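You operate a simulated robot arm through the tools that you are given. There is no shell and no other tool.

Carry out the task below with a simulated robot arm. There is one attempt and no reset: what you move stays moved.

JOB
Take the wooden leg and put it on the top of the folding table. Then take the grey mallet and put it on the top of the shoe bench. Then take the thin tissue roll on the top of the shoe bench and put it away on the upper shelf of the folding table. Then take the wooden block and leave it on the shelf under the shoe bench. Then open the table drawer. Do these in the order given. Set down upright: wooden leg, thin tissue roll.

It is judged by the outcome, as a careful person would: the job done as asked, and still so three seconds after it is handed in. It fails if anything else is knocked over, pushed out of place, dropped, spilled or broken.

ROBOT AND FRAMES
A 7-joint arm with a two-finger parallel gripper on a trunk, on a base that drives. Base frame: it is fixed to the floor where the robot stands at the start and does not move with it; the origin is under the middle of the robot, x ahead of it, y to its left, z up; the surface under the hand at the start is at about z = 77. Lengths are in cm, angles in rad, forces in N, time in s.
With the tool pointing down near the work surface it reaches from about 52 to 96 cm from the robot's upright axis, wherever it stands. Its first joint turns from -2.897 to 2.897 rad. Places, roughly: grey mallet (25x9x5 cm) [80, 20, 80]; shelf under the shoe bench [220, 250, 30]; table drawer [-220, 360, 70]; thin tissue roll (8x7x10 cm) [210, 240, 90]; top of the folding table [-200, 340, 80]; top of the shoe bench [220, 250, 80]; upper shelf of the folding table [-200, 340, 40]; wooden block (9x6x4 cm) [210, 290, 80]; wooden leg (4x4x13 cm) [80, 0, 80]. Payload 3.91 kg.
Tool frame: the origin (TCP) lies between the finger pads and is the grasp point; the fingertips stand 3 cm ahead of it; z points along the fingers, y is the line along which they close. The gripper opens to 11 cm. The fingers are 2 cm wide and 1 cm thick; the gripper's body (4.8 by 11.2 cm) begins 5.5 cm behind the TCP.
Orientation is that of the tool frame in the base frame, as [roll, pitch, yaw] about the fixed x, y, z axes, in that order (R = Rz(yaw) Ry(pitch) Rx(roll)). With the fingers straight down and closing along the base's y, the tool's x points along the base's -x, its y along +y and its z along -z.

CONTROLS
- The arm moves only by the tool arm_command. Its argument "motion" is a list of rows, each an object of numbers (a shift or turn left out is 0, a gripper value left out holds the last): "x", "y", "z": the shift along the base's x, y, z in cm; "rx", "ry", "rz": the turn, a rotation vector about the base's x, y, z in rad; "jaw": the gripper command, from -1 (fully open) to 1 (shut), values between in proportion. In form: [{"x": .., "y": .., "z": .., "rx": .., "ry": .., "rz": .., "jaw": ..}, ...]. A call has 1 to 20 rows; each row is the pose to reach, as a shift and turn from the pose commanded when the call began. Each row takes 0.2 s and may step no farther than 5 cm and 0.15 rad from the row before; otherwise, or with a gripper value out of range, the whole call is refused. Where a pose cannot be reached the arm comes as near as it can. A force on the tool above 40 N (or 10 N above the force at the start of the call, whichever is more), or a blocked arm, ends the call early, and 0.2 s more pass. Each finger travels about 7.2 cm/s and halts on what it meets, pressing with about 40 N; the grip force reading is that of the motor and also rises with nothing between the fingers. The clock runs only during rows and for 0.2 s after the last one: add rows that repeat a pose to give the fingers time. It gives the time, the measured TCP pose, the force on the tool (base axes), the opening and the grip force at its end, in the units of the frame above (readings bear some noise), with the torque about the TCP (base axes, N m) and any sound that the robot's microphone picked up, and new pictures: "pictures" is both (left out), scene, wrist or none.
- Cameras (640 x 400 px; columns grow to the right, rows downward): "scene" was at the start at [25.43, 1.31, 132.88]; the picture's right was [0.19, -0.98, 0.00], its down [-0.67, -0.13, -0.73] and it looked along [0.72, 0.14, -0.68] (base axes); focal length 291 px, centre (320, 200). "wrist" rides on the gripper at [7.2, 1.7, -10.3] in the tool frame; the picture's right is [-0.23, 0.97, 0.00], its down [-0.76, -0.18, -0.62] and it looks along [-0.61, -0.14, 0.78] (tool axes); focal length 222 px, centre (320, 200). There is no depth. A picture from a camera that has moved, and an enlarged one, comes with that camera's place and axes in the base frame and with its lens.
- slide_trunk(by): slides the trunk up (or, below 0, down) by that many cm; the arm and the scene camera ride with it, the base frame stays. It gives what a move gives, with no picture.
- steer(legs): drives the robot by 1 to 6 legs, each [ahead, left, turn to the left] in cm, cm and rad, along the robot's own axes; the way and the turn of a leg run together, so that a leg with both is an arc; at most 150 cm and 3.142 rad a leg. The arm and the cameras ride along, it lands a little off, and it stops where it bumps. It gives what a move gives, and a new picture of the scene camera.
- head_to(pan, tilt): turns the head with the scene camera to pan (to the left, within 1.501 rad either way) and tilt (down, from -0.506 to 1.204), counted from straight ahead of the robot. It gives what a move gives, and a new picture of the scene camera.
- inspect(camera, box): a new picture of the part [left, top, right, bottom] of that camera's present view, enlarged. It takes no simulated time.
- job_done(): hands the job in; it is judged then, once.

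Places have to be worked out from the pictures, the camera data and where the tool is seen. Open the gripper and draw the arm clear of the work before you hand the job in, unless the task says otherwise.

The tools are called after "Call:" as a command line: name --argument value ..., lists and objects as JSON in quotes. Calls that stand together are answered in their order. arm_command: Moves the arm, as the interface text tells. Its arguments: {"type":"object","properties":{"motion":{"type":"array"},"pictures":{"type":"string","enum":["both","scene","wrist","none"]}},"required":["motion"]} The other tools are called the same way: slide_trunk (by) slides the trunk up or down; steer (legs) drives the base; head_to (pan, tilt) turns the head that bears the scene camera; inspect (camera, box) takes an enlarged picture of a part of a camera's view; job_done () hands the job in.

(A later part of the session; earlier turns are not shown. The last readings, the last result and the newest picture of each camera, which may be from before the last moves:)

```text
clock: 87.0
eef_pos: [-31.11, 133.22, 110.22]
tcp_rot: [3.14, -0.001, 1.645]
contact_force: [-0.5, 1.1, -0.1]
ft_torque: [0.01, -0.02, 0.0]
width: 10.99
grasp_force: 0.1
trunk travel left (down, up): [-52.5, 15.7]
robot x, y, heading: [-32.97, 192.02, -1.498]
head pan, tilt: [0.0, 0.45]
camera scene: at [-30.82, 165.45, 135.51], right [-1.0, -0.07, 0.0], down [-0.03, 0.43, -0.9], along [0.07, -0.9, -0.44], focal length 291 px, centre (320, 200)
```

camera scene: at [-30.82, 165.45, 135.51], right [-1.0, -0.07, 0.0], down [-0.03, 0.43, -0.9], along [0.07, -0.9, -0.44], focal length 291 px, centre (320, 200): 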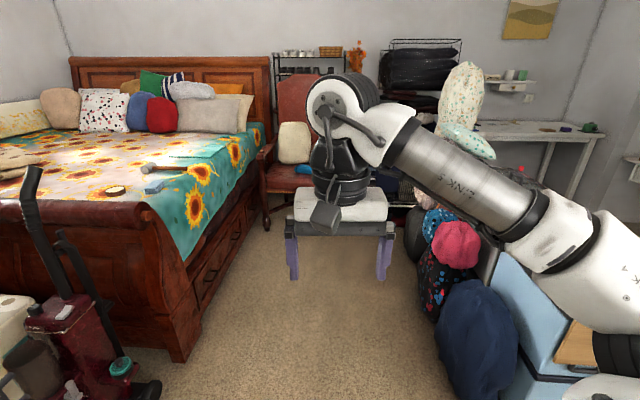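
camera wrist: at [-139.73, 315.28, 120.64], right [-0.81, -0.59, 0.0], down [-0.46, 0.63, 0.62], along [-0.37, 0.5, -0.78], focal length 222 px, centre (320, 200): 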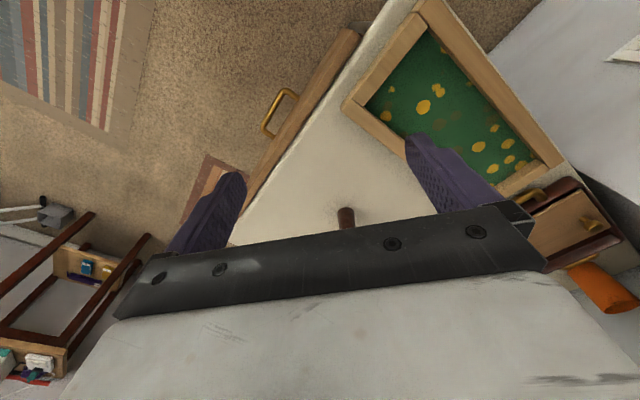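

The corridor between the bags (x≈−77) and bed/vacuum (x≈40) is visible; the vacuum's handle reaches about z 108. I raise the trunk and hand before strafing past it facing the bed.

Call:
slide_trunk --by 15

Call:
arm_command --motion '[{"z": 4}, {"z": 8}, {"z": 12}, {"z": 14}]' --pictures "none"

Call:
steer --legs '[[0, 0, 1.497]]'

Call:
head_to --pan -0.5 --tilt 0.6

```text
clock: 88.7
eef_pos: [-31.11, 133.22, 125.17]
tcp_rot: [3.139, 0.001, 1.644]
contact_force: [0.7, -0.7, -0.7]
ft_torque: [0.01, -0.02, 0.02]
width: 11.01
grasp_force: 0.0
trunk travel left (down, up): [-67.5, 0.7]
robot x, y, heading: [-33.22, 191.84, -1.501]
head pan, tilt: [0.0, 0.45]
```

```text
clock: 89.7
eef_pos: [-31.33, 133.41, 134.89]
tcp_rot: [3.139, 0.001, 1.643]
contact_force: [-0.5, -0.1, 0.8]
ft_torque: [-0.03, 0.0, 0.02]
width: 11.03
grasp_force: 0.1
out of reach, approached as far as the arm can: row 3, 4
trunk travel left (down, up): [-67.5, 0.7]
robot x, y, heading: [-33.09, 191.93, -1.497]
head pan, tilt: [0.0, 0.45]
```

```text
clock: 93.9
eef_pos: [25.29, 190.3, 135.07]
tcp_rot: [3.138, 0.002, -3.125]
contact_force: [0.2, -0.9, -0.2]
ft_torque: [-0.02, -0.01, 0.02]
width: 11.01
grasp_force: 0.1
trunk travel left (down, up): [-67.5, 0.7]
robot x, y, heading: [-33.4, 191.96, 0.018]
head pan, tilt: [0.0, 0.45]
camera scene: at [-6.57, 192.05, 150.51], right [0.02, -1.0, 0.0], down [-0.44, -0.01, -0.9], along [0.9, 0.02, -0.44], focal length 291 px, centre (320, 200)
```

scene: 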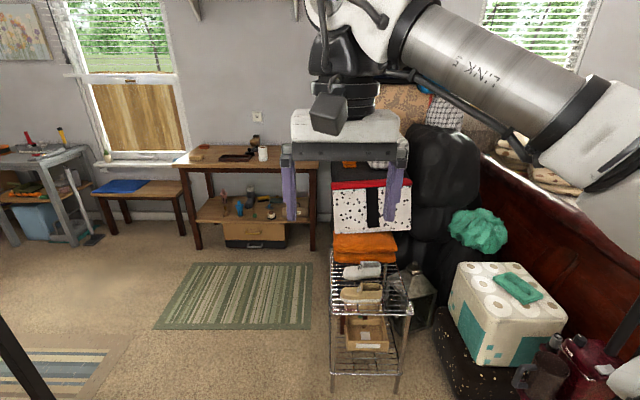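

```text
clock: 94.8
eef_pos: [25.23, 190.31, 134.89]
tcp_rot: [3.139, 0.002, -3.123]
contact_force: [-0.8, -0.1, 0.1]
ft_torque: [-0.02, -0.01, -0.01]
width: 10.99
grasp_force: 0.0
trunk travel left (down, up): [-67.5, 0.7]
robot x, y, heading: [-32.86, 192.08, 0.02]
head pan, tilt: [-0.499, 0.6]
camera scene: at [-7.93, 187.79, 149.16], right [-0.46, -0.89, 0.0], down [-0.5, 0.26, -0.83], along [0.73, -0.38, -0.56], focal length 291 px, centre (320, 200)
```

scene: 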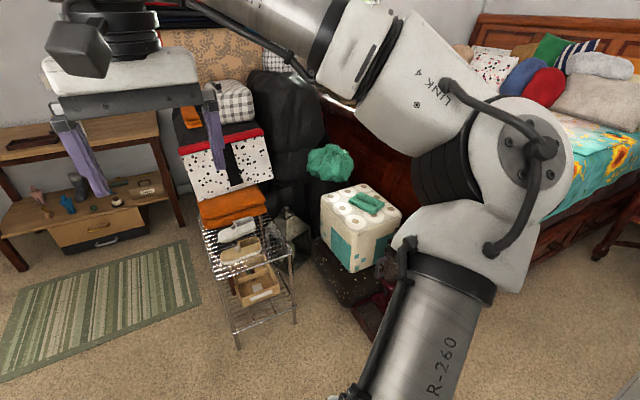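

I see the shoe bench ahead (block at left, dark item mid, roll at right). Now I strafe past the vacuum with x≈−16 toward the bedside.

Call:
steer --legs '[[17, 0, -0.018], [0, -100, 0], [0, -80, 0]]'

Call:
head_to --pan 0.1 --tilt 0.8

```text
clock: 110.2
eef_pos: [45.34, 11.62, 135.0]
tcp_rot: [3.139, 0.002, -3.115]
contact_force: [0.2, 0.0, 0.2]
ft_torque: [-0.01, -0.02, 0.01]
width: 11.01
grasp_force: 0.0
trunk travel left (down, up): [-67.5, 0.7]
robot x, y, heading: [-13.37, 13.06, 0.025]
head pan, tilt: [-0.499, 0.6]
camera scene: at [12.07, 8.77, 149.16], right [-0.46, -0.89, 0.0], down [-0.5, 0.26, -0.83], along [0.73, -0.38, -0.56], focal length 291 px, centre (320, 200)
```

scene: 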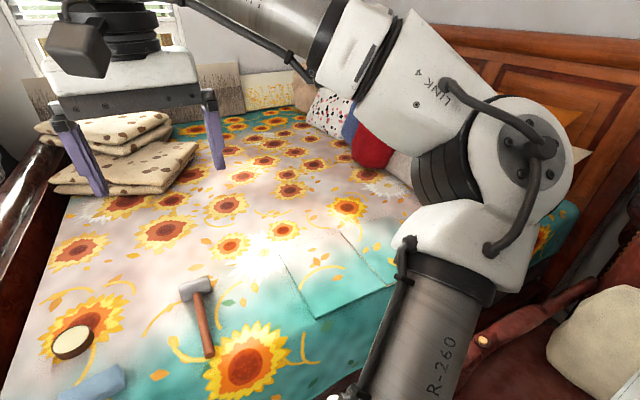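

```text
clock: 111.2
eef_pos: [45.36, 11.6, 134.88]
tcp_rot: [3.139, 0.0, -3.116]
contact_force: [-0.5, 0.3, 0.5]
ft_torque: [0.0, -0.01, 0.01]
width: 11.0
grasp_force: 0.1
trunk travel left (down, up): [-67.5, 0.7]
robot x, y, heading: [-13.07, 12.67, 0.027]
head pan, tilt: [0.099, 0.799]
camera scene: at [12.21, 13.81, 147.47], right [0.12, -0.99, 0.0], down [-0.71, -0.09, -0.7], along [0.69, 0.09, -0.72], focal length 291 px, centre (320, 200)
```

scene: 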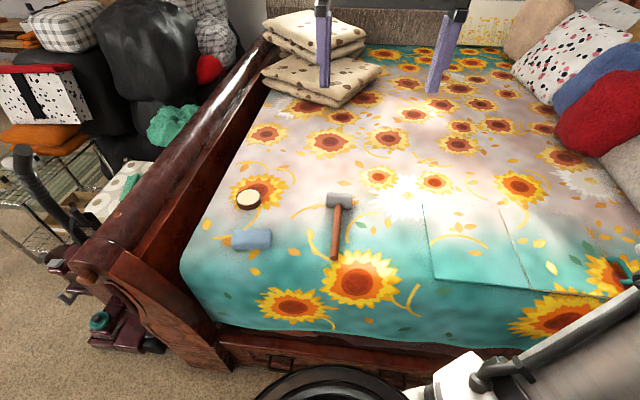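

The mallet head is at about [78, 16] with the handle along x at y≈15.8. I lower the trunk, then move the hand above the handle just behind the head.

Call:
slide_trunk --by -15

Call:
arm_command --motion '[{"x": 4, "y": 0.6, "z": -2}, {"x": 8, "y": 1.2, "z": -4}, {"x": 12, "y": 1.8, "z": -6}, {"x": 16, "y": 2.4, "z": -8}, {"x": 20, "y": 3, "z": -10}, {"x": 24, "y": 3.6, "z": -12}, {"x": 28, "y": 4.2, "z": -14}, {"x": 28, "y": 4.2, "z": -18}, {"x": 28, "y": 4.2, "z": -22}, {"x": 28, "y": 4.2, "z": -26}, {"x": 28, "y": 4.2, "z": -26}]'

```text
clock: 112.9
eef_pos: [45.29, 11.59, 119.99]
tcp_rot: [3.138, 0.002, -3.115]
contact_force: [0.2, 0.1, 0.6]
ft_torque: [-0.03, 0.01, -0.02]
width: 11.01
grasp_force: 0.0
trunk travel left (down, up): [-52.5, 15.7]
robot x, y, heading: [-12.98, 12.95, 0.026]
head pan, tilt: [0.099, 0.799]
```

```text
clock: 115.3
eef_pos: [73.41, 15.99, 93.66]
tcp_rot: [3.138, 0.004, -3.116]
contact_force: [0.2, 0.2, 0.2]
ft_torque: [0.0, 0.0, 0.02]
width: 10.98
grasp_force: 0.1
trunk travel left (down, up): [-52.5, 15.7]
robot x, y, heading: [-13.41, 12.4, 0.028]
head pan, tilt: [0.099, 0.799]
camera scene: at [12.2, 13.82, 132.47], right [0.13, -0.99, 0.0], down [-0.71, -0.09, -0.7], along [0.69, 0.09, -0.72], focal length 291 px, centre (320, 200)
camera wrist: at [66.04, 17.45, 104.06], right [0.2, 0.98, 0.0], down [0.76, -0.16, 0.62], along [0.61, -0.12, -0.78], focal length 222 px, centre (320, 200)
```

scene: 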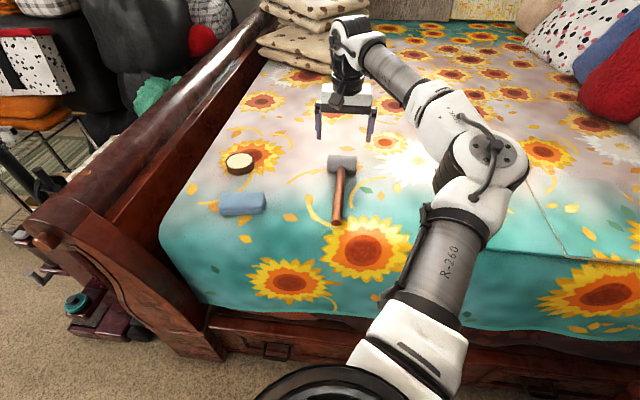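
wrist: 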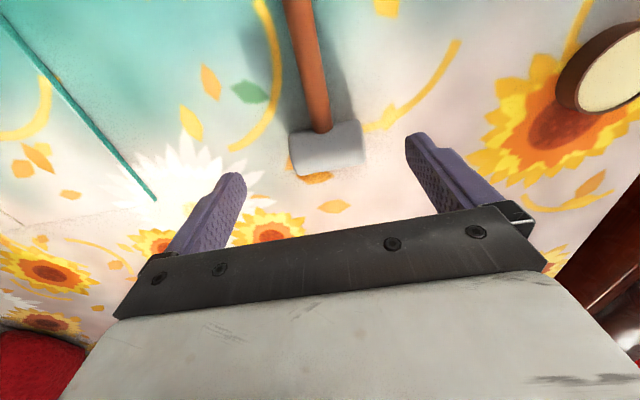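

The handle lies right under the tool. I descend to TCP z≈80.6 and close on it.

Call:
arm_command --motion '[{"z": -4}, {"z": -8}, {"z": -11}, {"z": -12.5}, {"z": -13}, {"z": -13}]' --pictures "wrist"

Call:
arm_command --motion '[{"jaw": 0}, {"jaw": 0.5}, {"jaw": 1}, {"jaw": 1}, {"jaw": 1}, {"jaw": 1}, {"jaw": 1}]'

```text
clock: 116.7
eef_pos: [73.14, 15.72, 80.78]
tcp_rot: [3.138, 0.001, -3.116]
contact_force: [0.5, -0.4, -0.6]
ft_torque: [0.03, -0.01, -0.01]
width: 11.02
grasp_force: 0.1
trunk travel left (down, up): [-52.5, 15.7]
robot x, y, heading: [-13.16, 12.61, 0.029]
head pan, tilt: [0.099, 0.799]
camera wrist: at [65.85, 17.23, 91.22], right [0.2, 0.98, 0.0], down [0.76, -0.16, 0.62], along [0.61, -0.12, -0.78], focal length 222 px, centre (320, 200)
```

wrist: 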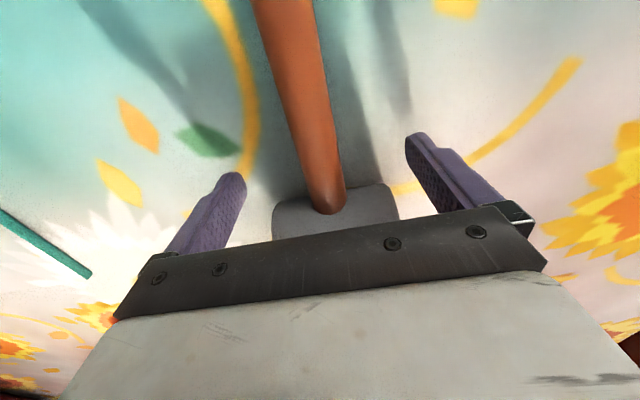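

```text
clock: 118.3
eef_pos: [73.16, 15.86, 80.78]
tcp_rot: [3.139, 0.002, -3.114]
contact_force: [0.3, 2.9, 1.1]
ft_torque: [0.04, -0.01, 0.12]
width: 2.25
grasp_force: 40.0
trunk travel left (down, up): [-52.5, 15.7]
robot x, y, heading: [-13.13, 12.15, 0.03]
head pan, tilt: [0.099, 0.799]
camera scene: at [12.2, 13.83, 132.47], right [0.13, -0.99, 0.0], down [-0.71, -0.09, -0.7], along [0.69, 0.09, -0.72], focal length 291 px, centre (320, 200)
camera wrist: at [65.85, 17.25, 91.26], right [0.2, 0.98, 0.0], down [0.76, -0.16, 0.62], along [0.61, -0.12, -0.78], focal length 222 px, centre (320, 200)
```

scene: 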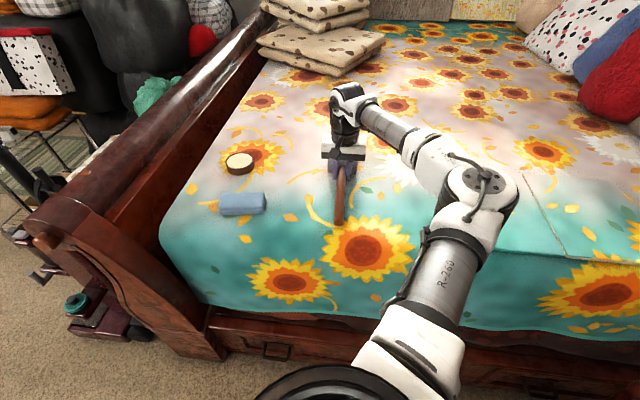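
wrist: 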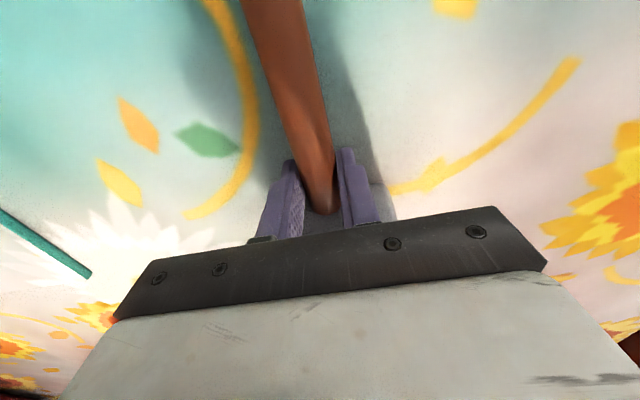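

Gripped at 2.25 cm. I lift the mallet and check that it hangs level.

Call:
arm_command --motion '[{"z": 1}, {"z": 3}, {"z": 6}, {"z": 10}, {"z": 14}, {"z": 18}, {"x": -3, "y": -0.5, "z": 22}, {"x": -6, "y": -1, "z": 26}, {"x": -10, "y": -1.5, "z": 29}, {"x": -14, "y": -2.1, "z": 32}, {"x": -18, "y": -2.7, "z": 35}, {"x": -22, "y": -3.3, "z": 37}, {"x": -24, "y": -3.6, "z": 38}, {"x": -24, "y": -3.6, "z": 38}]'

```text
refused: row 7 steps farther than a row can; nothing moved
```

Row 7 stepped just over 5 cm; I resend with smaller steps.

Call:
arm_command --motion '[{"z": 1}, {"z": 3}, {"z": 6}, {"z": 10}, {"z": 14}, {"z": 18}, {"x": -2, "y": -0.5, "z": 21}, {"x": -5, "y": -1, "z": 24}, {"x": -8, "y": -1.5, "z": 27}, {"x": -12, "y": -2, "z": 29}, {"x": -16, "y": -2.5, "z": 31}, {"x": -20, "y": -3, "z": 33}, {"x": -22, "y": -3.6, "z": 36}, {"x": -22, "y": -3.6, "z": 36}]'

```text
clock: 121.3
eef_pos: [51.48, 12.04, 117.06]
tcp_rot: [3.138, 0.002, -3.117]
contact_force: [-0.3, 0.4, -0.8]
ft_torque: [0.01, 0.02, 0.0]
width: 0.0
grasp_force: 37.3
trunk travel left (down, up): [-52.5, 15.7]
robot x, y, heading: [-13.23, 12.44, 0.028]
head pan, tilt: [0.099, 0.799]
camera scene: at [12.22, 13.82, 132.46], right [0.13, -0.99, 0.0], down [-0.71, -0.09, -0.7], along [0.69, 0.09, -0.72], focal length 291 px, centre (320, 200)
camera wrist: at [44.1, 13.52, 127.43], right [0.2, 0.98, 0.0], down [0.76, -0.16, 0.62], along [0.61, -0.12, -0.78], focal length 222 px, centre (320, 200)
```

scene: 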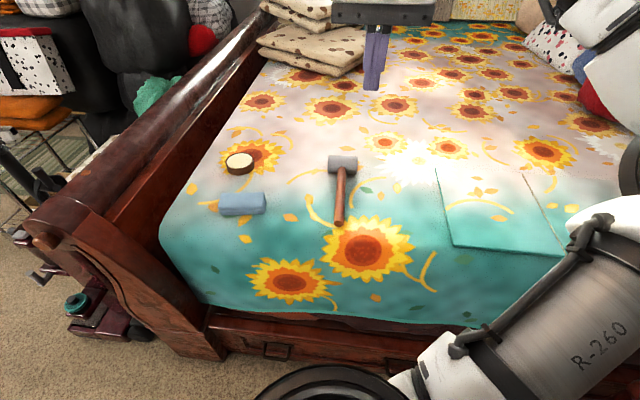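
wrist: 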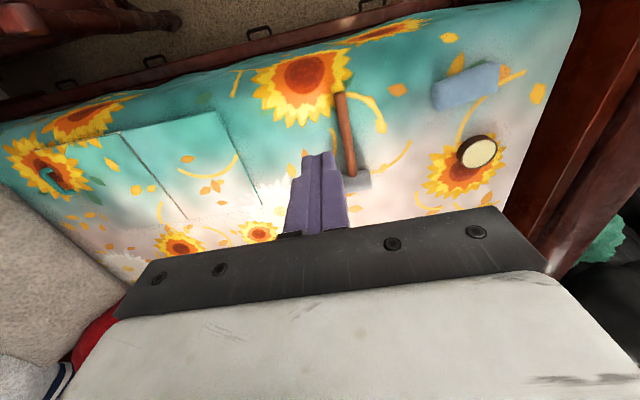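

The handle slipped out and the mallet stayed on the bed. I look closely at it before trying again.

Call:
inspect --camera "scene" --box '[280, 130, 400, 250]'

Call:
inspect --camera "wrist" --box '[270, 70, 430, 210]'

```text
3.33 times, centred on (340, 190) of scene
camera zoom: at [12.22, 13.82, 132.46], right [0.13, -0.99, 0.0], down [-0.71, -0.09, -0.7], along [0.69, 0.09, -0.72], focal length 970 px, centre (253, 233)
```

zoom: 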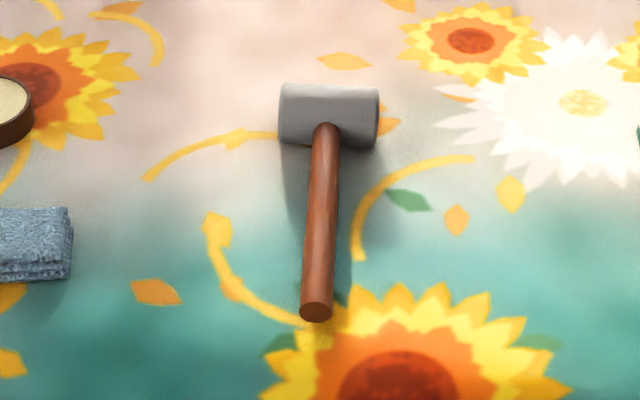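

```text
2.86 times, centred on (350, 140) of wrist
camera zoom: at [44.1, 13.52, 127.43], right [0.2, 0.98, 0.0], down [0.76, -0.16, 0.62], along [0.61, -0.12, -0.78], focal length 635 px, centre (234, 371)
```

zoom: 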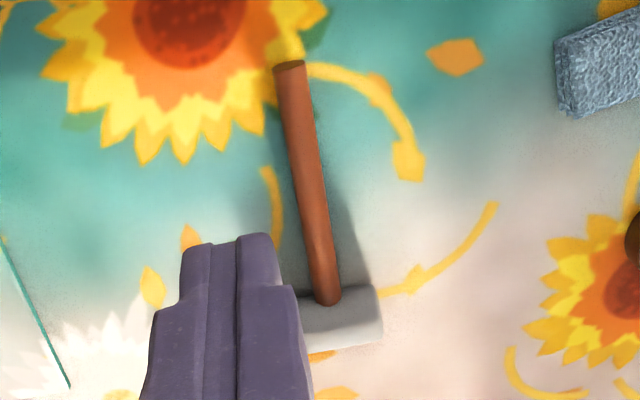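

The head is a ~8–9 cm block along y, centred near [77.7, 15.75]; its flat ends fit the 11 cm opening and are nearer the centre of mass. I'll grip it there, and go above it with the fingers open.

Call:
arm_command --motion '[{"x": 3, "y": 0.4, "z": -2, "jaw": -1}, {"x": 7, "y": 1, "z": -4}, {"x": 11, "y": 1.6, "z": -6}, {"x": 15, "y": 2.2, "z": -8}, {"x": 19, "y": 2.8, "z": -10}, {"x": 23, "y": 3.4, "z": -12}, {"x": 25.3, "y": 3.7, "z": -15}, {"x": 25.3, "y": 3.7, "z": -19}, {"x": 25.3, "y": 3.7, "z": -23}, {"x": 25.3, "y": 3.7, "z": -26}, {"x": 25.3, "y": 3.7, "z": -26}]'

Call:
inspect --camera "wrist" --box '[160, 60, 480, 260]'

```text
clock: 123.7
eef_pos: [76.56, 16.07, 91.2]
tcp_rot: [3.139, 0.005, -3.114]
contact_force: [-0.2, 0.2, 0.0]
ft_torque: [0.05, 0.02, 0.04]
width: 11.03
grasp_force: 0.0
trunk travel left (down, up): [-52.5, 15.7]
robot x, y, heading: [-13.25, 12.71, 0.024]
head pan, tilt: [0.099, 0.799]
camera scene: at [12.2, 13.82, 132.47], right [0.13, -0.99, 0.0], down [-0.71, -0.09, -0.7], along [0.69, 0.09, -0.72], focal length 291 px, centre (320, 200)
camera wrist: at [69.19, 17.55, 101.62], right [0.2, 0.98, 0.0], down [0.76, -0.16, 0.62], along [0.61, -0.12, -0.78], focal length 222 px, centre (320, 200)
```

scene: 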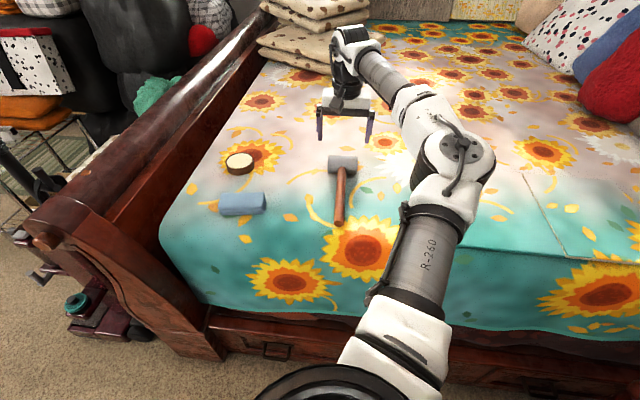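
wrist: 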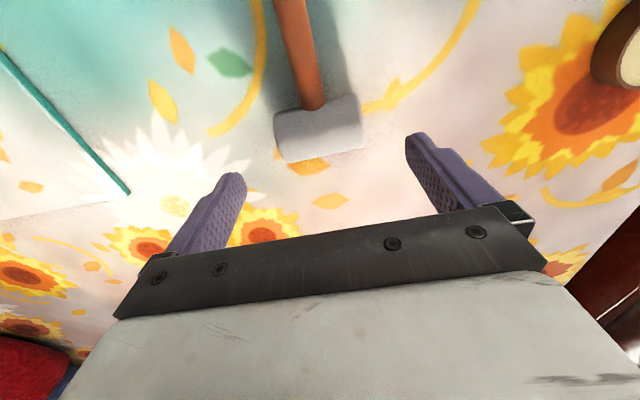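

```text
2.00 times, centred on (320, 160) of wrist
camera zoom: at [69.19, 17.55, 101.62], right [0.2, 0.98, 0.0], down [0.76, -0.16, 0.62], along [0.61, -0.12, -0.78], focal length 444 px, centre (320, 280)
```

zoom: 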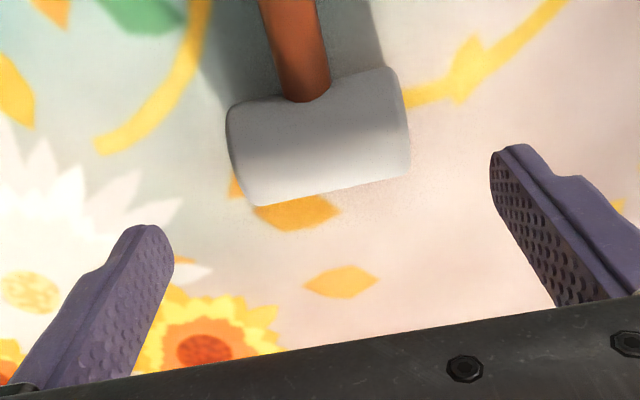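

The head is centred at about [77.4, 16.0] and lined up with the fingers. I lower to z≈80.3 with it between the pads.

Call:
arm_command --motion '[{"x": 0.2, "z": -3}, {"x": 0.2, "z": -6}, {"x": 0.2, "z": -8}, {"x": 0.2, "z": -9.5}, {"x": 0.2, "z": -10.7}, {"x": 0.2, "z": -10.7}]' --pictures "wrist"

```text
clock: 125.1
eef_pos: [76.7, 16.04, 80.2]
tcp_rot: [3.139, 0.001, -3.116]
contact_force: [0.0, 0.7, -0.3]
ft_torque: [0.0, 0.04, -0.01]
width: 11.01
grasp_force: 0.1
trunk travel left (down, up): [-52.5, 15.7]
robot x, y, heading: [-13.36, 12.47, 0.027]
head pan, tilt: [0.099, 0.799]
camera wrist: at [69.32, 17.43, 90.58], right [0.2, 0.98, 0.0], down [0.76, -0.16, 0.62], along [0.61, -0.12, -0.78], focal length 222 px, centre (320, 200)
```

wrist: 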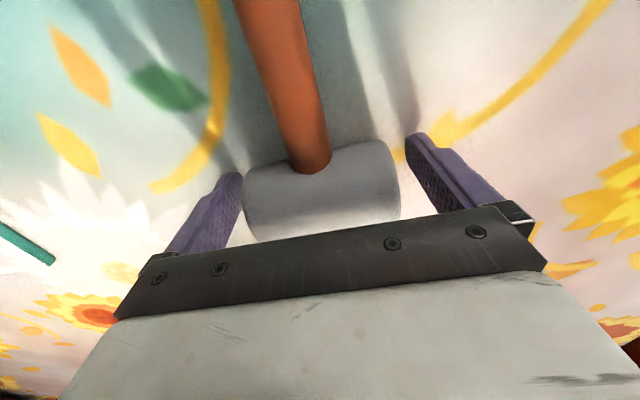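

The head is slightly nearer the right-hand (−y) finger; I shift 0.4 cm to −y and close.

Call:
arm_command --motion '[{"y": -0.4}, {"y": -0.4, "jaw": -0.75}, {"y": -0.4, "jaw": -0.65}, {"y": -0.4, "jaw": -0.4}, {"y": -0.4, "jaw": 1}, {"y": -0.4, "jaw": 1}, {"y": -0.4, "jaw": 1}, {"y": -0.4, "jaw": 1}]' --pictures "wrist"

Call:
arm_command --motion '[{"z": 0.5}, {"z": 1.5}, {"z": 3}, {"z": 4}, {"z": 4}]'

```text
clock: 126.9
eef_pos: [76.88, 15.5, 80.23]
tcp_rot: [3.138, 0.002, -3.116]
contact_force: [-0.2, 2.6, 0.3]
ft_torque: [-0.05, -0.02, 0.03]
width: 8.37
grasp_force: 40.5
trunk travel left (down, up): [-52.5, 15.7]
robot x, y, heading: [-13.24, 12.5, 0.026]
head pan, tilt: [0.099, 0.799]
camera wrist: at [69.32, 16.96, 90.64], right [0.2, 0.98, 0.0], down [0.76, -0.16, 0.62], along [0.61, -0.12, -0.78], focal length 222 px, centre (320, 200)
```

wrist: 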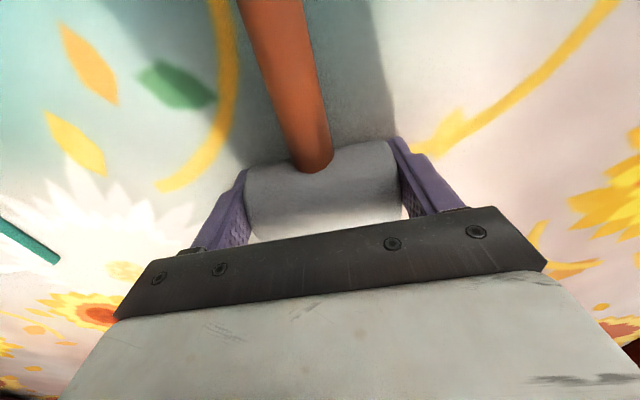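

```text
clock: 128.1
eef_pos: [76.88, 15.42, 84.25]
tcp_rot: [3.138, 0.002, -3.114]
contact_force: [0.5, -0.4, -3.2]
ft_torque: [-0.02, 0.03, -0.03]
width: 8.35
grasp_force: 40.7
trunk travel left (down, up): [-52.5, 15.7]
robot x, y, heading: [-12.84, 12.78, 0.029]
head pan, tilt: [0.099, 0.799]
camera scene: at [12.24, 13.82, 132.46], right [0.13, -0.99, 0.0], down [-0.71, -0.09, -0.7], along [0.69, 0.09, -0.72], focal length 291 px, centre (320, 200)
camera wrist: at [69.51, 16.93, 94.7], right [0.2, 0.98, 0.0], down [0.76, -0.16, 0.62], along [0.61, -0.12, -0.78], focal length 222 px, centre (320, 200)
```

scene: 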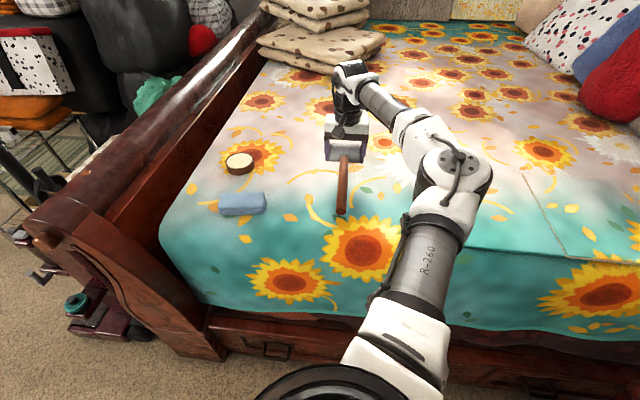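
wrist: 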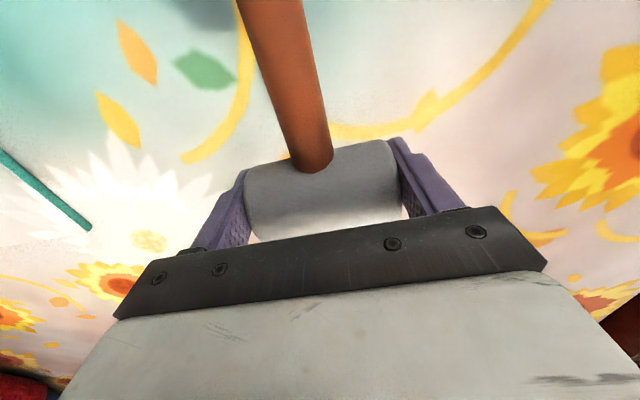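

The mallet is held level (3 N weight). I raise and retract it, then raise the trunk for passing the vacuum.

Call:
arm_command --motion '[{"z": 4}, {"z": 8}, {"z": 12}, {"z": 16}, {"z": 20}, {"z": 24}, {"x": -3, "z": 27}, {"x": -6, "z": 30}, {"x": -9, "z": 32}, {"x": -12, "z": 34}, {"x": -15, "z": 35}, {"x": -18, "z": 36}, {"x": -20, "z": 36}, {"x": -20, "z": 36}]' --pictures "scene"

Call:
slide_trunk --by 15

```text
clock: 131.1
eef_pos: [56.59, 15.55, 118.98]
tcp_rot: [3.134, 0.004, -3.115]
contact_force: [0.1, -0.3, -2.1]
ft_torque: [-0.01, 0.01, -0.01]
width: 8.38
grasp_force: 40.2
out of reach, approached as far as the arm can: row 11, 12, 13, 14
trunk travel left (down, up): [-52.5, 15.7]
robot x, y, heading: [-13.28, 12.52, 0.026]
head pan, tilt: [0.099, 0.799]
camera scene: at [12.23, 13.82, 132.46], right [0.13, -0.99, 0.0], down [-0.71, -0.09, -0.7], along [0.69, 0.09, -0.72], focal length 291 px, centre (320, 200)
```

scene: 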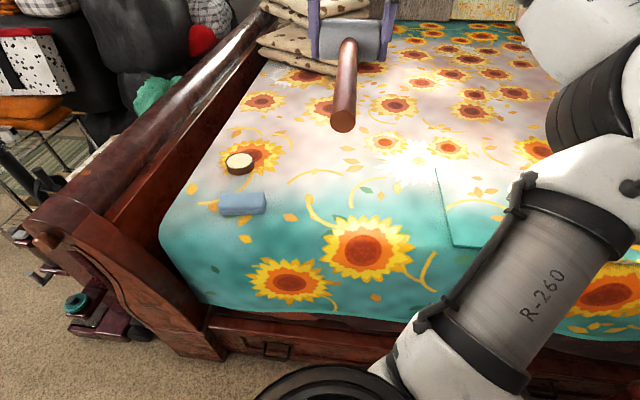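

```text
clock: 132.9
eef_pos: [56.61, 15.55, 134.0]
tcp_rot: [3.135, 0.004, -3.116]
contact_force: [0.2, 0.3, -2.0]
ft_torque: [-0.01, 0.0, 0.03]
width: 8.4
grasp_force: 40.0
trunk travel left (down, up): [-67.5, 0.7]
robot x, y, heading: [-13.12, 12.56, 0.027]
head pan, tilt: [0.099, 0.799]
```

I straighten the heading, strafe back past the vacuum to y≈258, and drive ahead toward the shoe bench.

Call:
steer --legs '[[0, 0, -0.026], [0, 100, 0], [0, 145, 0], [95, 0, 0]]'

Call:
head_to --pan 0.15 --tilt 0.65

```text
clock: 156.7
eef_pos: [157.96, 249.26, 134.03]
tcp_rot: [3.135, 0.007, 3.098]
contact_force: [0.6, 0.1, -2.5]
ft_torque: [-0.02, 0.0, 0.03]
width: 8.4
grasp_force: 40.2
trunk travel left (down, up): [-67.5, 0.7]
robot x, y, heading: [88.22, 250.95, -0.047]
head pan, tilt: [0.099, 0.799]
camera scene: at [113.73, 250.6, 147.46], right [0.06, -1.0, 0.0], down [-0.72, -0.04, -0.7], along [0.7, 0.04, -0.72], focal length 291 px, centre (320, 200)
```

scene: 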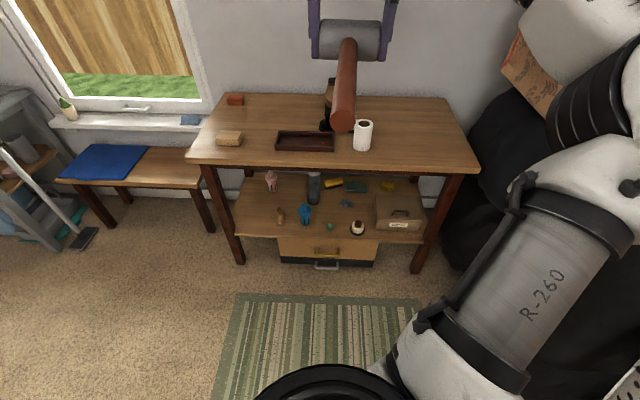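

```text
clock: 157.4
eef_pos: [158.06, 249.27, 134.0]
tcp_rot: [3.135, 0.005, 3.096]
contact_force: [1.2, 0.5, -2.5]
ft_torque: [0.0, 0.0, 0.03]
width: 8.4
grasp_force: 40.4
trunk travel left (down, up): [-67.5, 0.7]
robot x, y, heading: [88.42, 250.86, -0.045]
head pan, tilt: [0.15, 0.649]
camera scene: at [114.27, 251.07, 148.72], right [0.11, -0.99, 0.0], down [-0.6, -0.06, -0.8], along [0.79, 0.08, -0.61], focal length 291 px, centre (320, 200)
```

scene: 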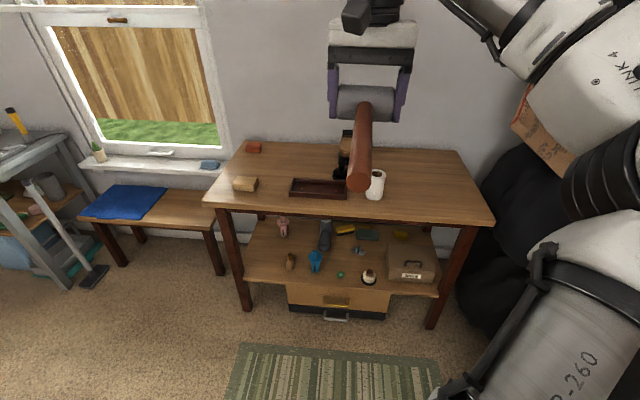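

The bench top spans about x 200..255, y 196..307, with the roll near [213, 239], a tray, the block near [212, 293], and free space at y 200..230. I drive closer so the mallet can be laid on the free right part.

Call:
steer --legs '[[0, 0, 0.046], [57, -8, 0]]'

Call:
head_to --pan 0.0 --tilt 0.85

```text
clock: 161.1
eef_pos: [215.06, 244.49, 133.94]
tcp_rot: [3.135, 0.005, -3.14]
contact_force: [0.1, 0.3, -2.6]
ft_torque: [-0.01, -0.01, 0.0]
width: 8.38
grasp_force: 40.0
trunk travel left (down, up): [-67.5, 0.7]
robot x, y, heading: [145.29, 243.38, 0.005]
head pan, tilt: [0.15, 0.649]
camera scene: at [171.17, 244.39, 148.71], right [0.15, -0.99, 0.0], down [-0.6, -0.09, -0.8], along [0.79, 0.12, -0.61], focal length 291 px, centre (320, 200)
```

scene: 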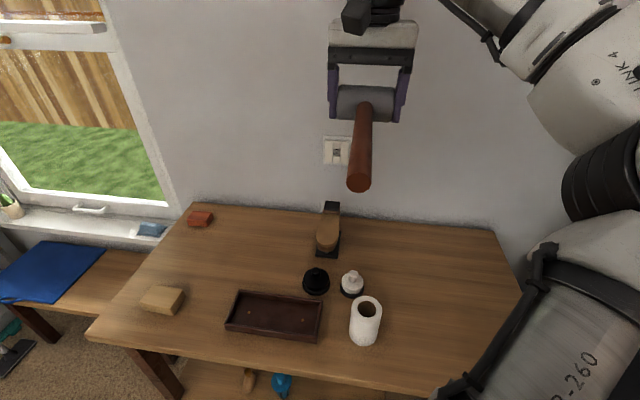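

```text
clock: 161.8
eef_pos: [214.94, 244.6, 134.07]
tcp_rot: [3.134, 0.004, -3.139]
contact_force: [0.6, -0.1, -2.0]
ft_torque: [0.0, 0.01, -0.01]
width: 8.37
grasp_force: 40.3
trunk travel left (down, up): [-67.5, 0.7]
robot x, y, heading: [145.01, 243.09, 0.001]
head pan, tilt: [0.0, 0.85]
camera scene: at [170.36, 243.1, 147.07], right [0.0, -1.0, 0.0], down [-0.75, 0.0, -0.66], along [0.66, 0.0, -0.75], focal length 291 px, centre (320, 200)
```

scene: 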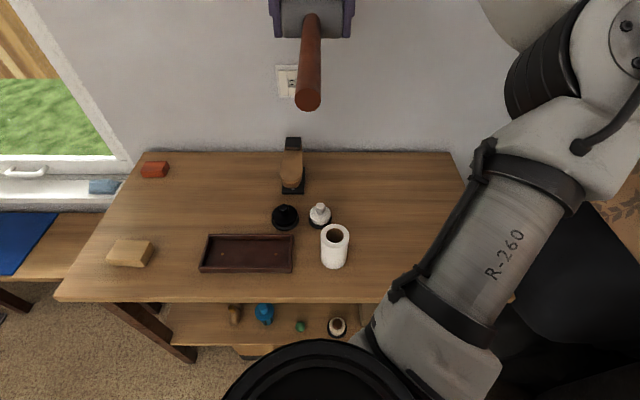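

The bench top is near z≈80; the roll's centre is about [210, 239.4]. The right end is free, so I lower the trunk and move the mallet over [230, 213].

Call:
slide_trunk --by -15

Call:
arm_command --motion '[{"x": 1.5, "y": -4.4}, {"x": 3, "y": -8.8, "z": -1}, {"x": 5, "y": -13, "z": -2}, {"x": 7.5, "y": -17, "z": -3}, {"x": 10, "y": -21, "z": -4}, {"x": 12.5, "y": -25, "z": -5}, {"x": 14, "y": -29, "z": -6}, {"x": 15, "y": -31.5, "z": -8}, {"x": 15, "y": -31.5, "z": -12}, {"x": 15, "y": -31.5, "z": -16}, {"x": 15, "y": -31.5, "z": -20}, {"x": 15, "y": -31.5, "z": -24}, {"x": 15, "y": -31.5, "z": -28}, {"x": 15, "y": -31.5, "z": -28}]'

```text
clock: 163.5
eef_pos: [214.92, 244.57, 119.02]
tcp_rot: [3.135, 0.005, -3.141]
contact_force: [-0.9, 0.2, -3.1]
ft_torque: [-0.01, -0.02, 0.02]
width: 8.37
grasp_force: 40.6
trunk travel left (down, up): [-52.5, 15.7]
robot x, y, heading: [145.19, 243.11, -0.001]
head pan, tilt: [0.0, 0.85]
```

```text
clock: 166.5
eef_pos: [220.41, 211.68, 91.8]
tcp_rot: [-3.135, -0.007, 3.118]
contact_force: [0.6, 0.6, -2.2]
ft_torque: [0.0, 0.03, 0.01]
width: 8.4
grasp_force: 39.9
out of reach, approached as far as the arm can: row 6, 7, 8, 9, 10, 11, 12, 13, 14
trunk travel left (down, up): [-52.5, 15.7]
robot x, y, heading: [145.4, 243.33, 0.004]
head pan, tilt: [0.0, 0.85]
camera scene: at [170.35, 243.33, 132.08], right [0.0, -1.0, 0.0], down [-0.75, 0.0, -0.66], along [0.66, 0.0, -0.75], focal length 291 px, centre (320, 200)
camera wrist: at [213.22, 213.61, 102.27], right [0.25, 0.97, -0.01], down [0.76, -0.19, 0.62], along [0.6, -0.16, -0.78], focal length 222 px, centre (320, 200)
```

scene: 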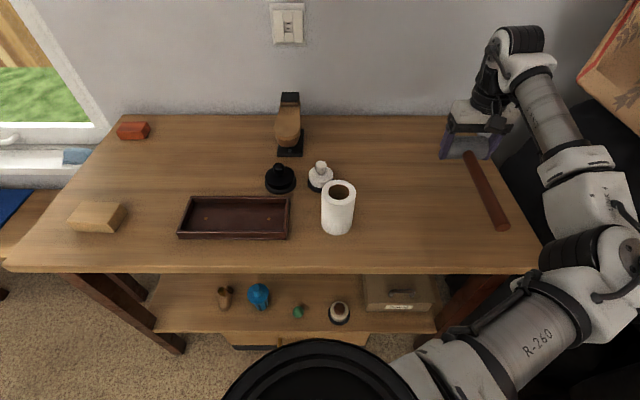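
wrist: 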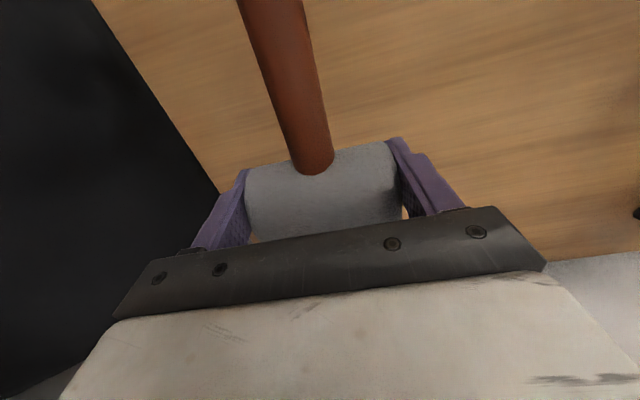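

The arm ran out of reach at [220.4, 211.7]; the handle end would be right at the front edge. I test what the commanded pose is by turning slightly about z, so that the mallet can lie diagonally instead.

Call:
arm_command --motion '[{"x": -0.5, "rz": -0.05}, {"x": -1, "rz": -0.1}, {"x": -1, "rz": -0.1}]' --pictures "none"

```text
clock: 167.3
eef_pos: [219.29, 211.74, 91.46]
tcp_rot: [3.135, 0.005, 3.043]
contact_force: [0.7, 0.5, -3.2]
ft_torque: [-0.01, 0.03, 0.0]
width: 8.38
grasp_force: 39.6
trunk travel left (down, up): [-52.5, 15.7]
robot x, y, heading: [145.34, 243.43, 0.002]
head pan, tilt: [0.0, 0.85]
```

The command base follows the actual pose. I turn the hand 0.65 rad further clockwise so the handle points diagonally toward me on the bench.

Call:
arm_command --motion '[{"x": -0.3, "y": -0.5, "rz": -0.13}, {"x": -0.6, "y": -1, "rz": -0.26}, {"x": -0.9, "y": -1.5, "rz": -0.39}, {"x": -0.9, "y": -2, "rz": -0.52}, {"x": -0.9, "y": -2.2, "rz": -0.65}, {"x": -0.9, "y": -2.2, "rz": -0.65}]'

```text
clock: 168.7
eef_pos: [218.51, 210.01, 91.32]
tcp_rot: [3.134, 0.005, 2.391]
contact_force: [0.6, 0.5, -2.8]
ft_torque: [0.02, 0.02, 0.03]
width: 8.4
grasp_force: 39.8
trunk travel left (down, up): [-52.5, 15.7]
robot x, y, heading: [145.58, 243.09, 0.003]
head pan, tilt: [0.0, 0.85]
camera scene: at [170.36, 243.08, 132.06], right [0.0, -1.0, 0.0], down [-0.75, 0.0, -0.66], along [0.66, 0.0, -0.75], focal length 291 px, centre (320, 200)
camera wrist: at [214.15, 215.98, 101.67], right [0.83, 0.56, 0.01], down [0.43, -0.65, 0.63], along [0.35, -0.52, -0.78], focal length 222 px, centre (320, 200)
```

scene: 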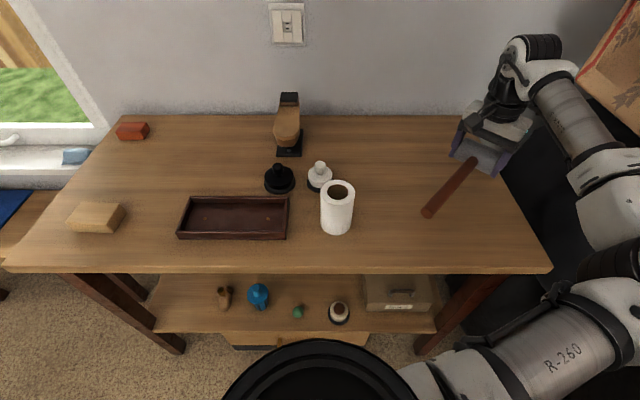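
wrist: 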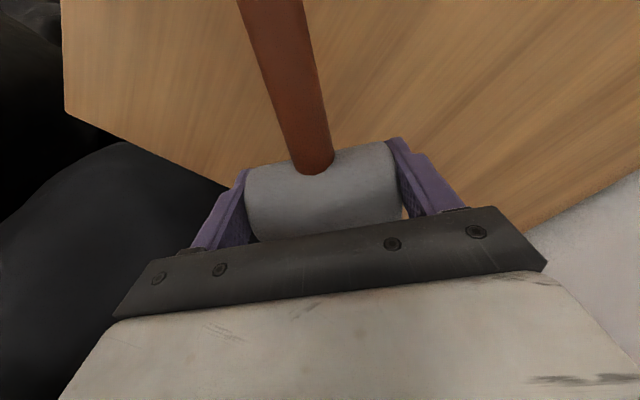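

The mallet lies well inside the bench edges (head ~10 cm from the right edge, handle end ~5 cm from the front). I lower gently.

Call:
arm_command --motion '[{"z": -2}, {"z": -4}, {"z": -5.5}, {"z": -6.5}, {"z": -7}, {"z": -7}]' --pictures "none"

Call:
arm_command --motion '[{"z": -0.3}, {"z": -0.6}, {"z": -0.9}, {"z": -0.9}]' --pictures "wrist"

```text
clock: 170.1
eef_pos: [218.31, 209.9, 84.19]
tcp_rot: [3.135, 0.003, 2.394]
contact_force: [-1.4, 0.0, -2.5]
ft_torque: [-0.01, 0.02, 0.02]
width: 8.36
grasp_force: 40.1
trunk travel left (down, up): [-52.5, 15.7]
robot x, y, heading: [145.33, 243.13, 0.002]
head pan, tilt: [0.0, 0.85]
```

```text
clock: 171.1
eef_pos: [218.45, 209.89, 83.27]
tcp_rot: [3.135, 0.005, 2.394]
contact_force: [0.6, 0.6, -2.0]
ft_torque: [0.03, 0.01, -0.01]
width: 8.37
grasp_force: 39.8
trunk travel left (down, up): [-52.5, 15.7]
robot x, y, heading: [145.35, 243.51, 0.001]
head pan, tilt: [0.0, 0.85]
camera wrist: at [214.12, 215.96, 93.7], right [0.83, 0.56, 0.01], down [0.43, -0.65, 0.63], along [0.36, -0.52, -0.78], focal length 222 px, centre (320, 200)
```

wrist: 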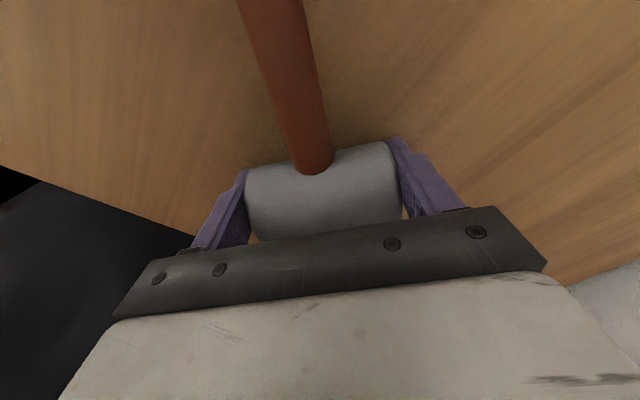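

Still free. I continue down in fine steps.

Call:
arm_command --motion '[{"z": -0.3}, {"z": -0.6}, {"z": -0.9}, {"z": -0.9}]' --pictures "none"

Call:
arm_command --motion '[{"z": -0.3}, {"z": -0.6}, {"z": -0.6}]' --pictures "wrist"

```text
clock: 172.0
eef_pos: [218.43, 209.85, 83.16]
tcp_rot: [3.135, 0.017, 2.394]
contact_force: [-8.7, 5.4, 15.8]
ft_torque: [-0.42, 0.82, -0.4]
width: 8.36
grasp_force: 40.2
trunk travel left (down, up): [-52.5, 15.7]
robot x, y, heading: [145.25, 243.26, 0.002]
head pan, tilt: [0.0, 0.85]
stopped in row 4: the force on the tool passed its limit at 42 N (the readings are from after the stop); the commanded pose is now the measured one
```

```text
clock: 172.5
eef_pos: [218.55, 209.82, 83.19]
tcp_rot: [3.134, 0.021, 2.396]
contact_force: [-12.1, 7.9, 19.5]
ft_torque: [-0.44, 0.99, -0.54]
width: 8.39
grasp_force: 39.9
trunk travel left (down, up): [-52.5, 15.7]
robot x, y, heading: [145.51, 242.93, 0.003]
head pan, tilt: [0.0, 0.85]
stopped in row 2: the force on the tool passed its limit at 44 N (the readings are from after the stop); the commanded pose is now the measured one
camera wrist: at [213.96, 216.08, 93.47], right [0.83, 0.56, 0.01], down [0.42, -0.64, 0.64], along [0.37, -0.52, -0.77], focal length 222 px, centre (320, 200)
```

wrist: 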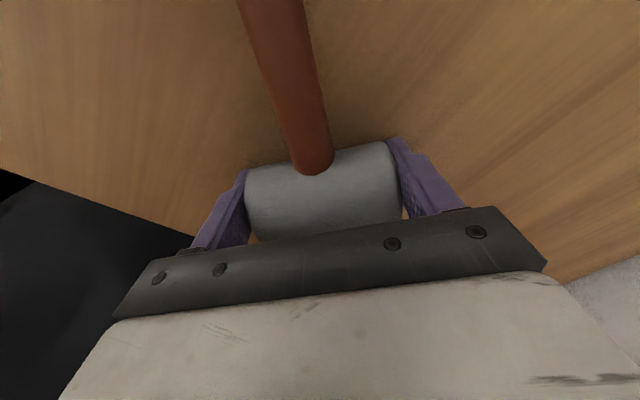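

Contact at z≈83.1 (bench top ≈80). I ease up slightly and open the fingers slowly.

Call:
arm_command --motion '[{"z": 0.2}, {"z": 0.3}, {"z": 0.3}, {"z": 0.3, "jaw": -0.7}, {"z": 0.3, "jaw": -0.85}, {"z": 0.3, "jaw": -1}, {"z": 0.3, "jaw": -1}, {"z": 0.3, "jaw": -1}]' --pictures "wrist"

```text
clock: 174.3
eef_pos: [218.58, 209.57, 83.0]
tcp_rot: [3.133, 0.018, 2.396]
contact_force: [0.2, -0.3, 0.0]
ft_torque: [0.01, 0.01, 0.04]
width: 10.99
grasp_force: 0.1
trunk travel left (down, up): [-52.5, 15.7]
robot x, y, heading: [145.13, 242.77, 0.0]
head pan, tilt: [0.0, 0.85]
camera wrist: at [214.09, 215.85, 93.36], right [0.83, 0.56, 0.01], down [0.42, -0.64, 0.64], along [0.36, -0.52, -0.77], focal length 222 px, centre (320, 200)
```

wrist: 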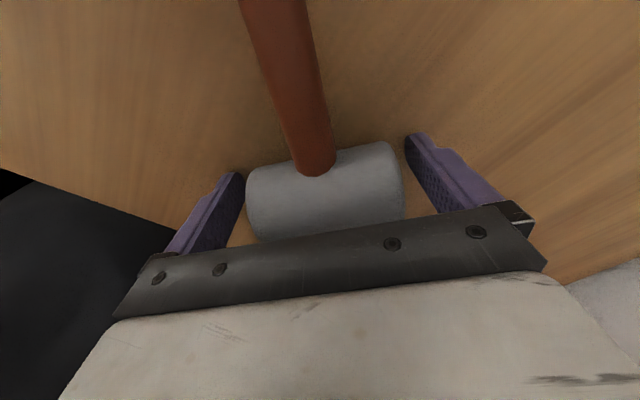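

The mallet is released. I raise the hand straight up, then move back over the front of the bench toward the roll, straightening the yaw.

Call:
arm_command --motion '[{"z": 3}, {"z": 7}, {"z": 11}, {"z": 15}, {"z": 19}, {"z": 23}, {"z": 27}, {"x": -2.5, "y": 3.3, "z": 27, "rz": 0.08}, {"x": -5, "y": 6.6, "z": 27, "rz": 0.16}, {"x": -7.5, "y": 9.9, "z": 27, "rz": 0.24}, {"x": -10, "y": 13.2, "z": 27, "rz": 0.32}, {"x": -12.5, "y": 16.5, "z": 27, "rz": 0.4}, {"x": -15, "y": 19.8, "z": 27, "rz": 0.48}, {"x": -17.5, "y": 23.1, "z": 27, "rz": 0.56}, {"x": -20, "y": 26.4, "z": 27, "rz": 0.64}, {"x": -22.5, "y": 29.7, "z": 27, "rz": 0.745}, {"x": -22.5, "y": 29.7, "z": 27, "rz": 0.745}]'

Call:
inspect --camera "scene" --box '[240, 100, 560, 300]'

```text
clock: 177.9
eef_pos: [196.03, 239.71, 109.98]
tcp_rot: [3.133, 0.021, 3.141]
contact_force: [-0.7, 0.2, -1.0]
ft_torque: [-0.02, -0.02, 0.02]
width: 10.99
grasp_force: 0.0
trunk travel left (down, up): [-52.5, 15.7]
robot x, y, heading: [145.37, 243.51, 0.001]
head pan, tilt: [0.0, 0.85]
camera scene: at [170.34, 243.09, 132.07], right [0.0, -1.0, 0.0], down [-0.75, 0.0, -0.66], along [0.66, 0.0, -0.75], focal length 291 px, centre (320, 200)
camera wrist: at [188.5, 241.19, 120.27], right [0.23, 0.97, 0.01], down [0.75, -0.18, 0.64], along [0.62, -0.14, -0.77], focal length 222 px, centre (320, 200)
```

scene: 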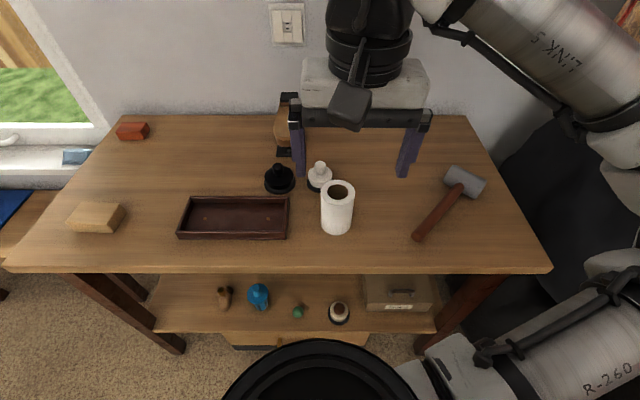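
wrist: 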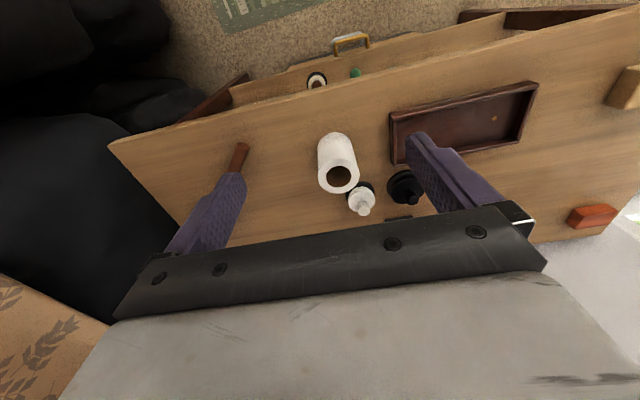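

```text
2.00 times, centred on (400, 200) of scene
camera zoom: at [170.34, 243.09, 132.07], right [0.0, -1.0, 0.0], down [-0.75, 0.0, -0.66], along [0.66, 0.0, -0.75], focal length 582 px, centre (160, 200)
```

zoom: 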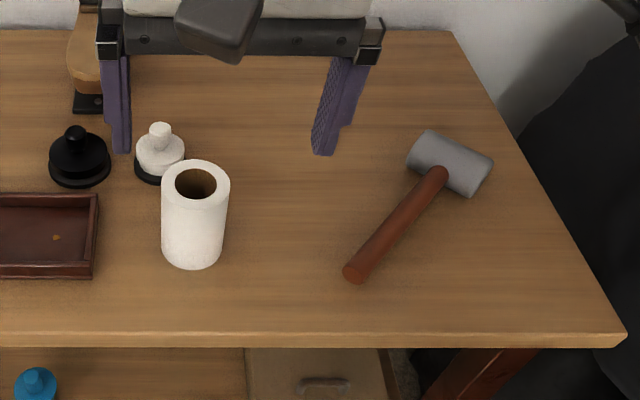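

The mallet lies well. The roll is centred near [209.7, 239.6], radius 3.5. Since it must go under the table top later, I tilt the hand 45° forward to grasp it obliquely, first tilting in place.

Call:
arm_command --motion '[{"ry": -0.13}, {"ry": -0.26}, {"ry": -0.39}, {"ry": -0.52}, {"ry": -0.65}, {"ry": -0.785}, {"ry": -0.785}]'

```text
clock: 179.5
eef_pos: [196.49, 239.35, 110.72]
tcp_rot: [3.13, 0.806, 3.138]
contact_force: [-0.2, 1.2, -0.6]
ft_torque: [-0.02, -0.01, -0.04]
width: 11.02
grasp_force: 0.0
out of reach, approached as far as the arm can: row 6, 7
trunk travel left (down, up): [-52.5, 15.7]
robot x, y, heading: [144.8, 243.43, 0.0]
head pan, tilt: [0.0, 0.85]
camera scene: at [170.34, 243.1, 132.07], right [0.0, -1.0, 0.0], down [-0.75, 0.0, -0.66], along [0.66, 0.0, -0.75], focal length 291 px, centre (320, 200)
camera wrist: at [183.89, 240.96, 112.84], right [0.15, 0.97, 0.17], down [0.08, -0.19, 0.98], along [0.99, -0.14, -0.11], focal length 222 px, centre (320, 200)
```

scene: 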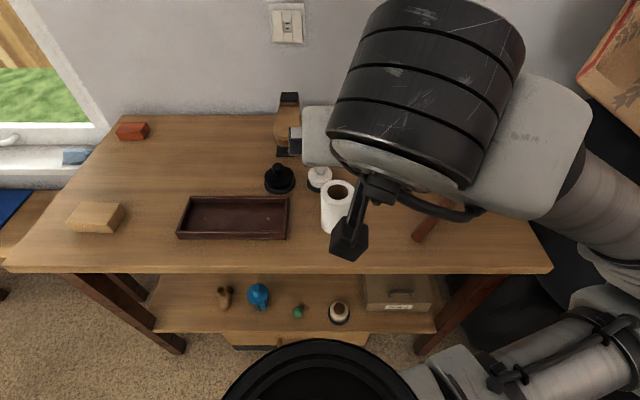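
wrist: 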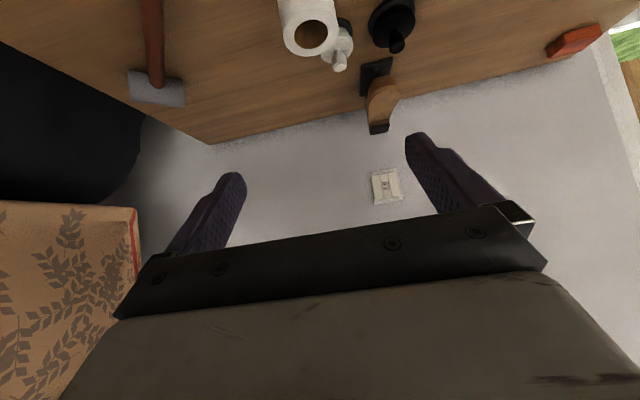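

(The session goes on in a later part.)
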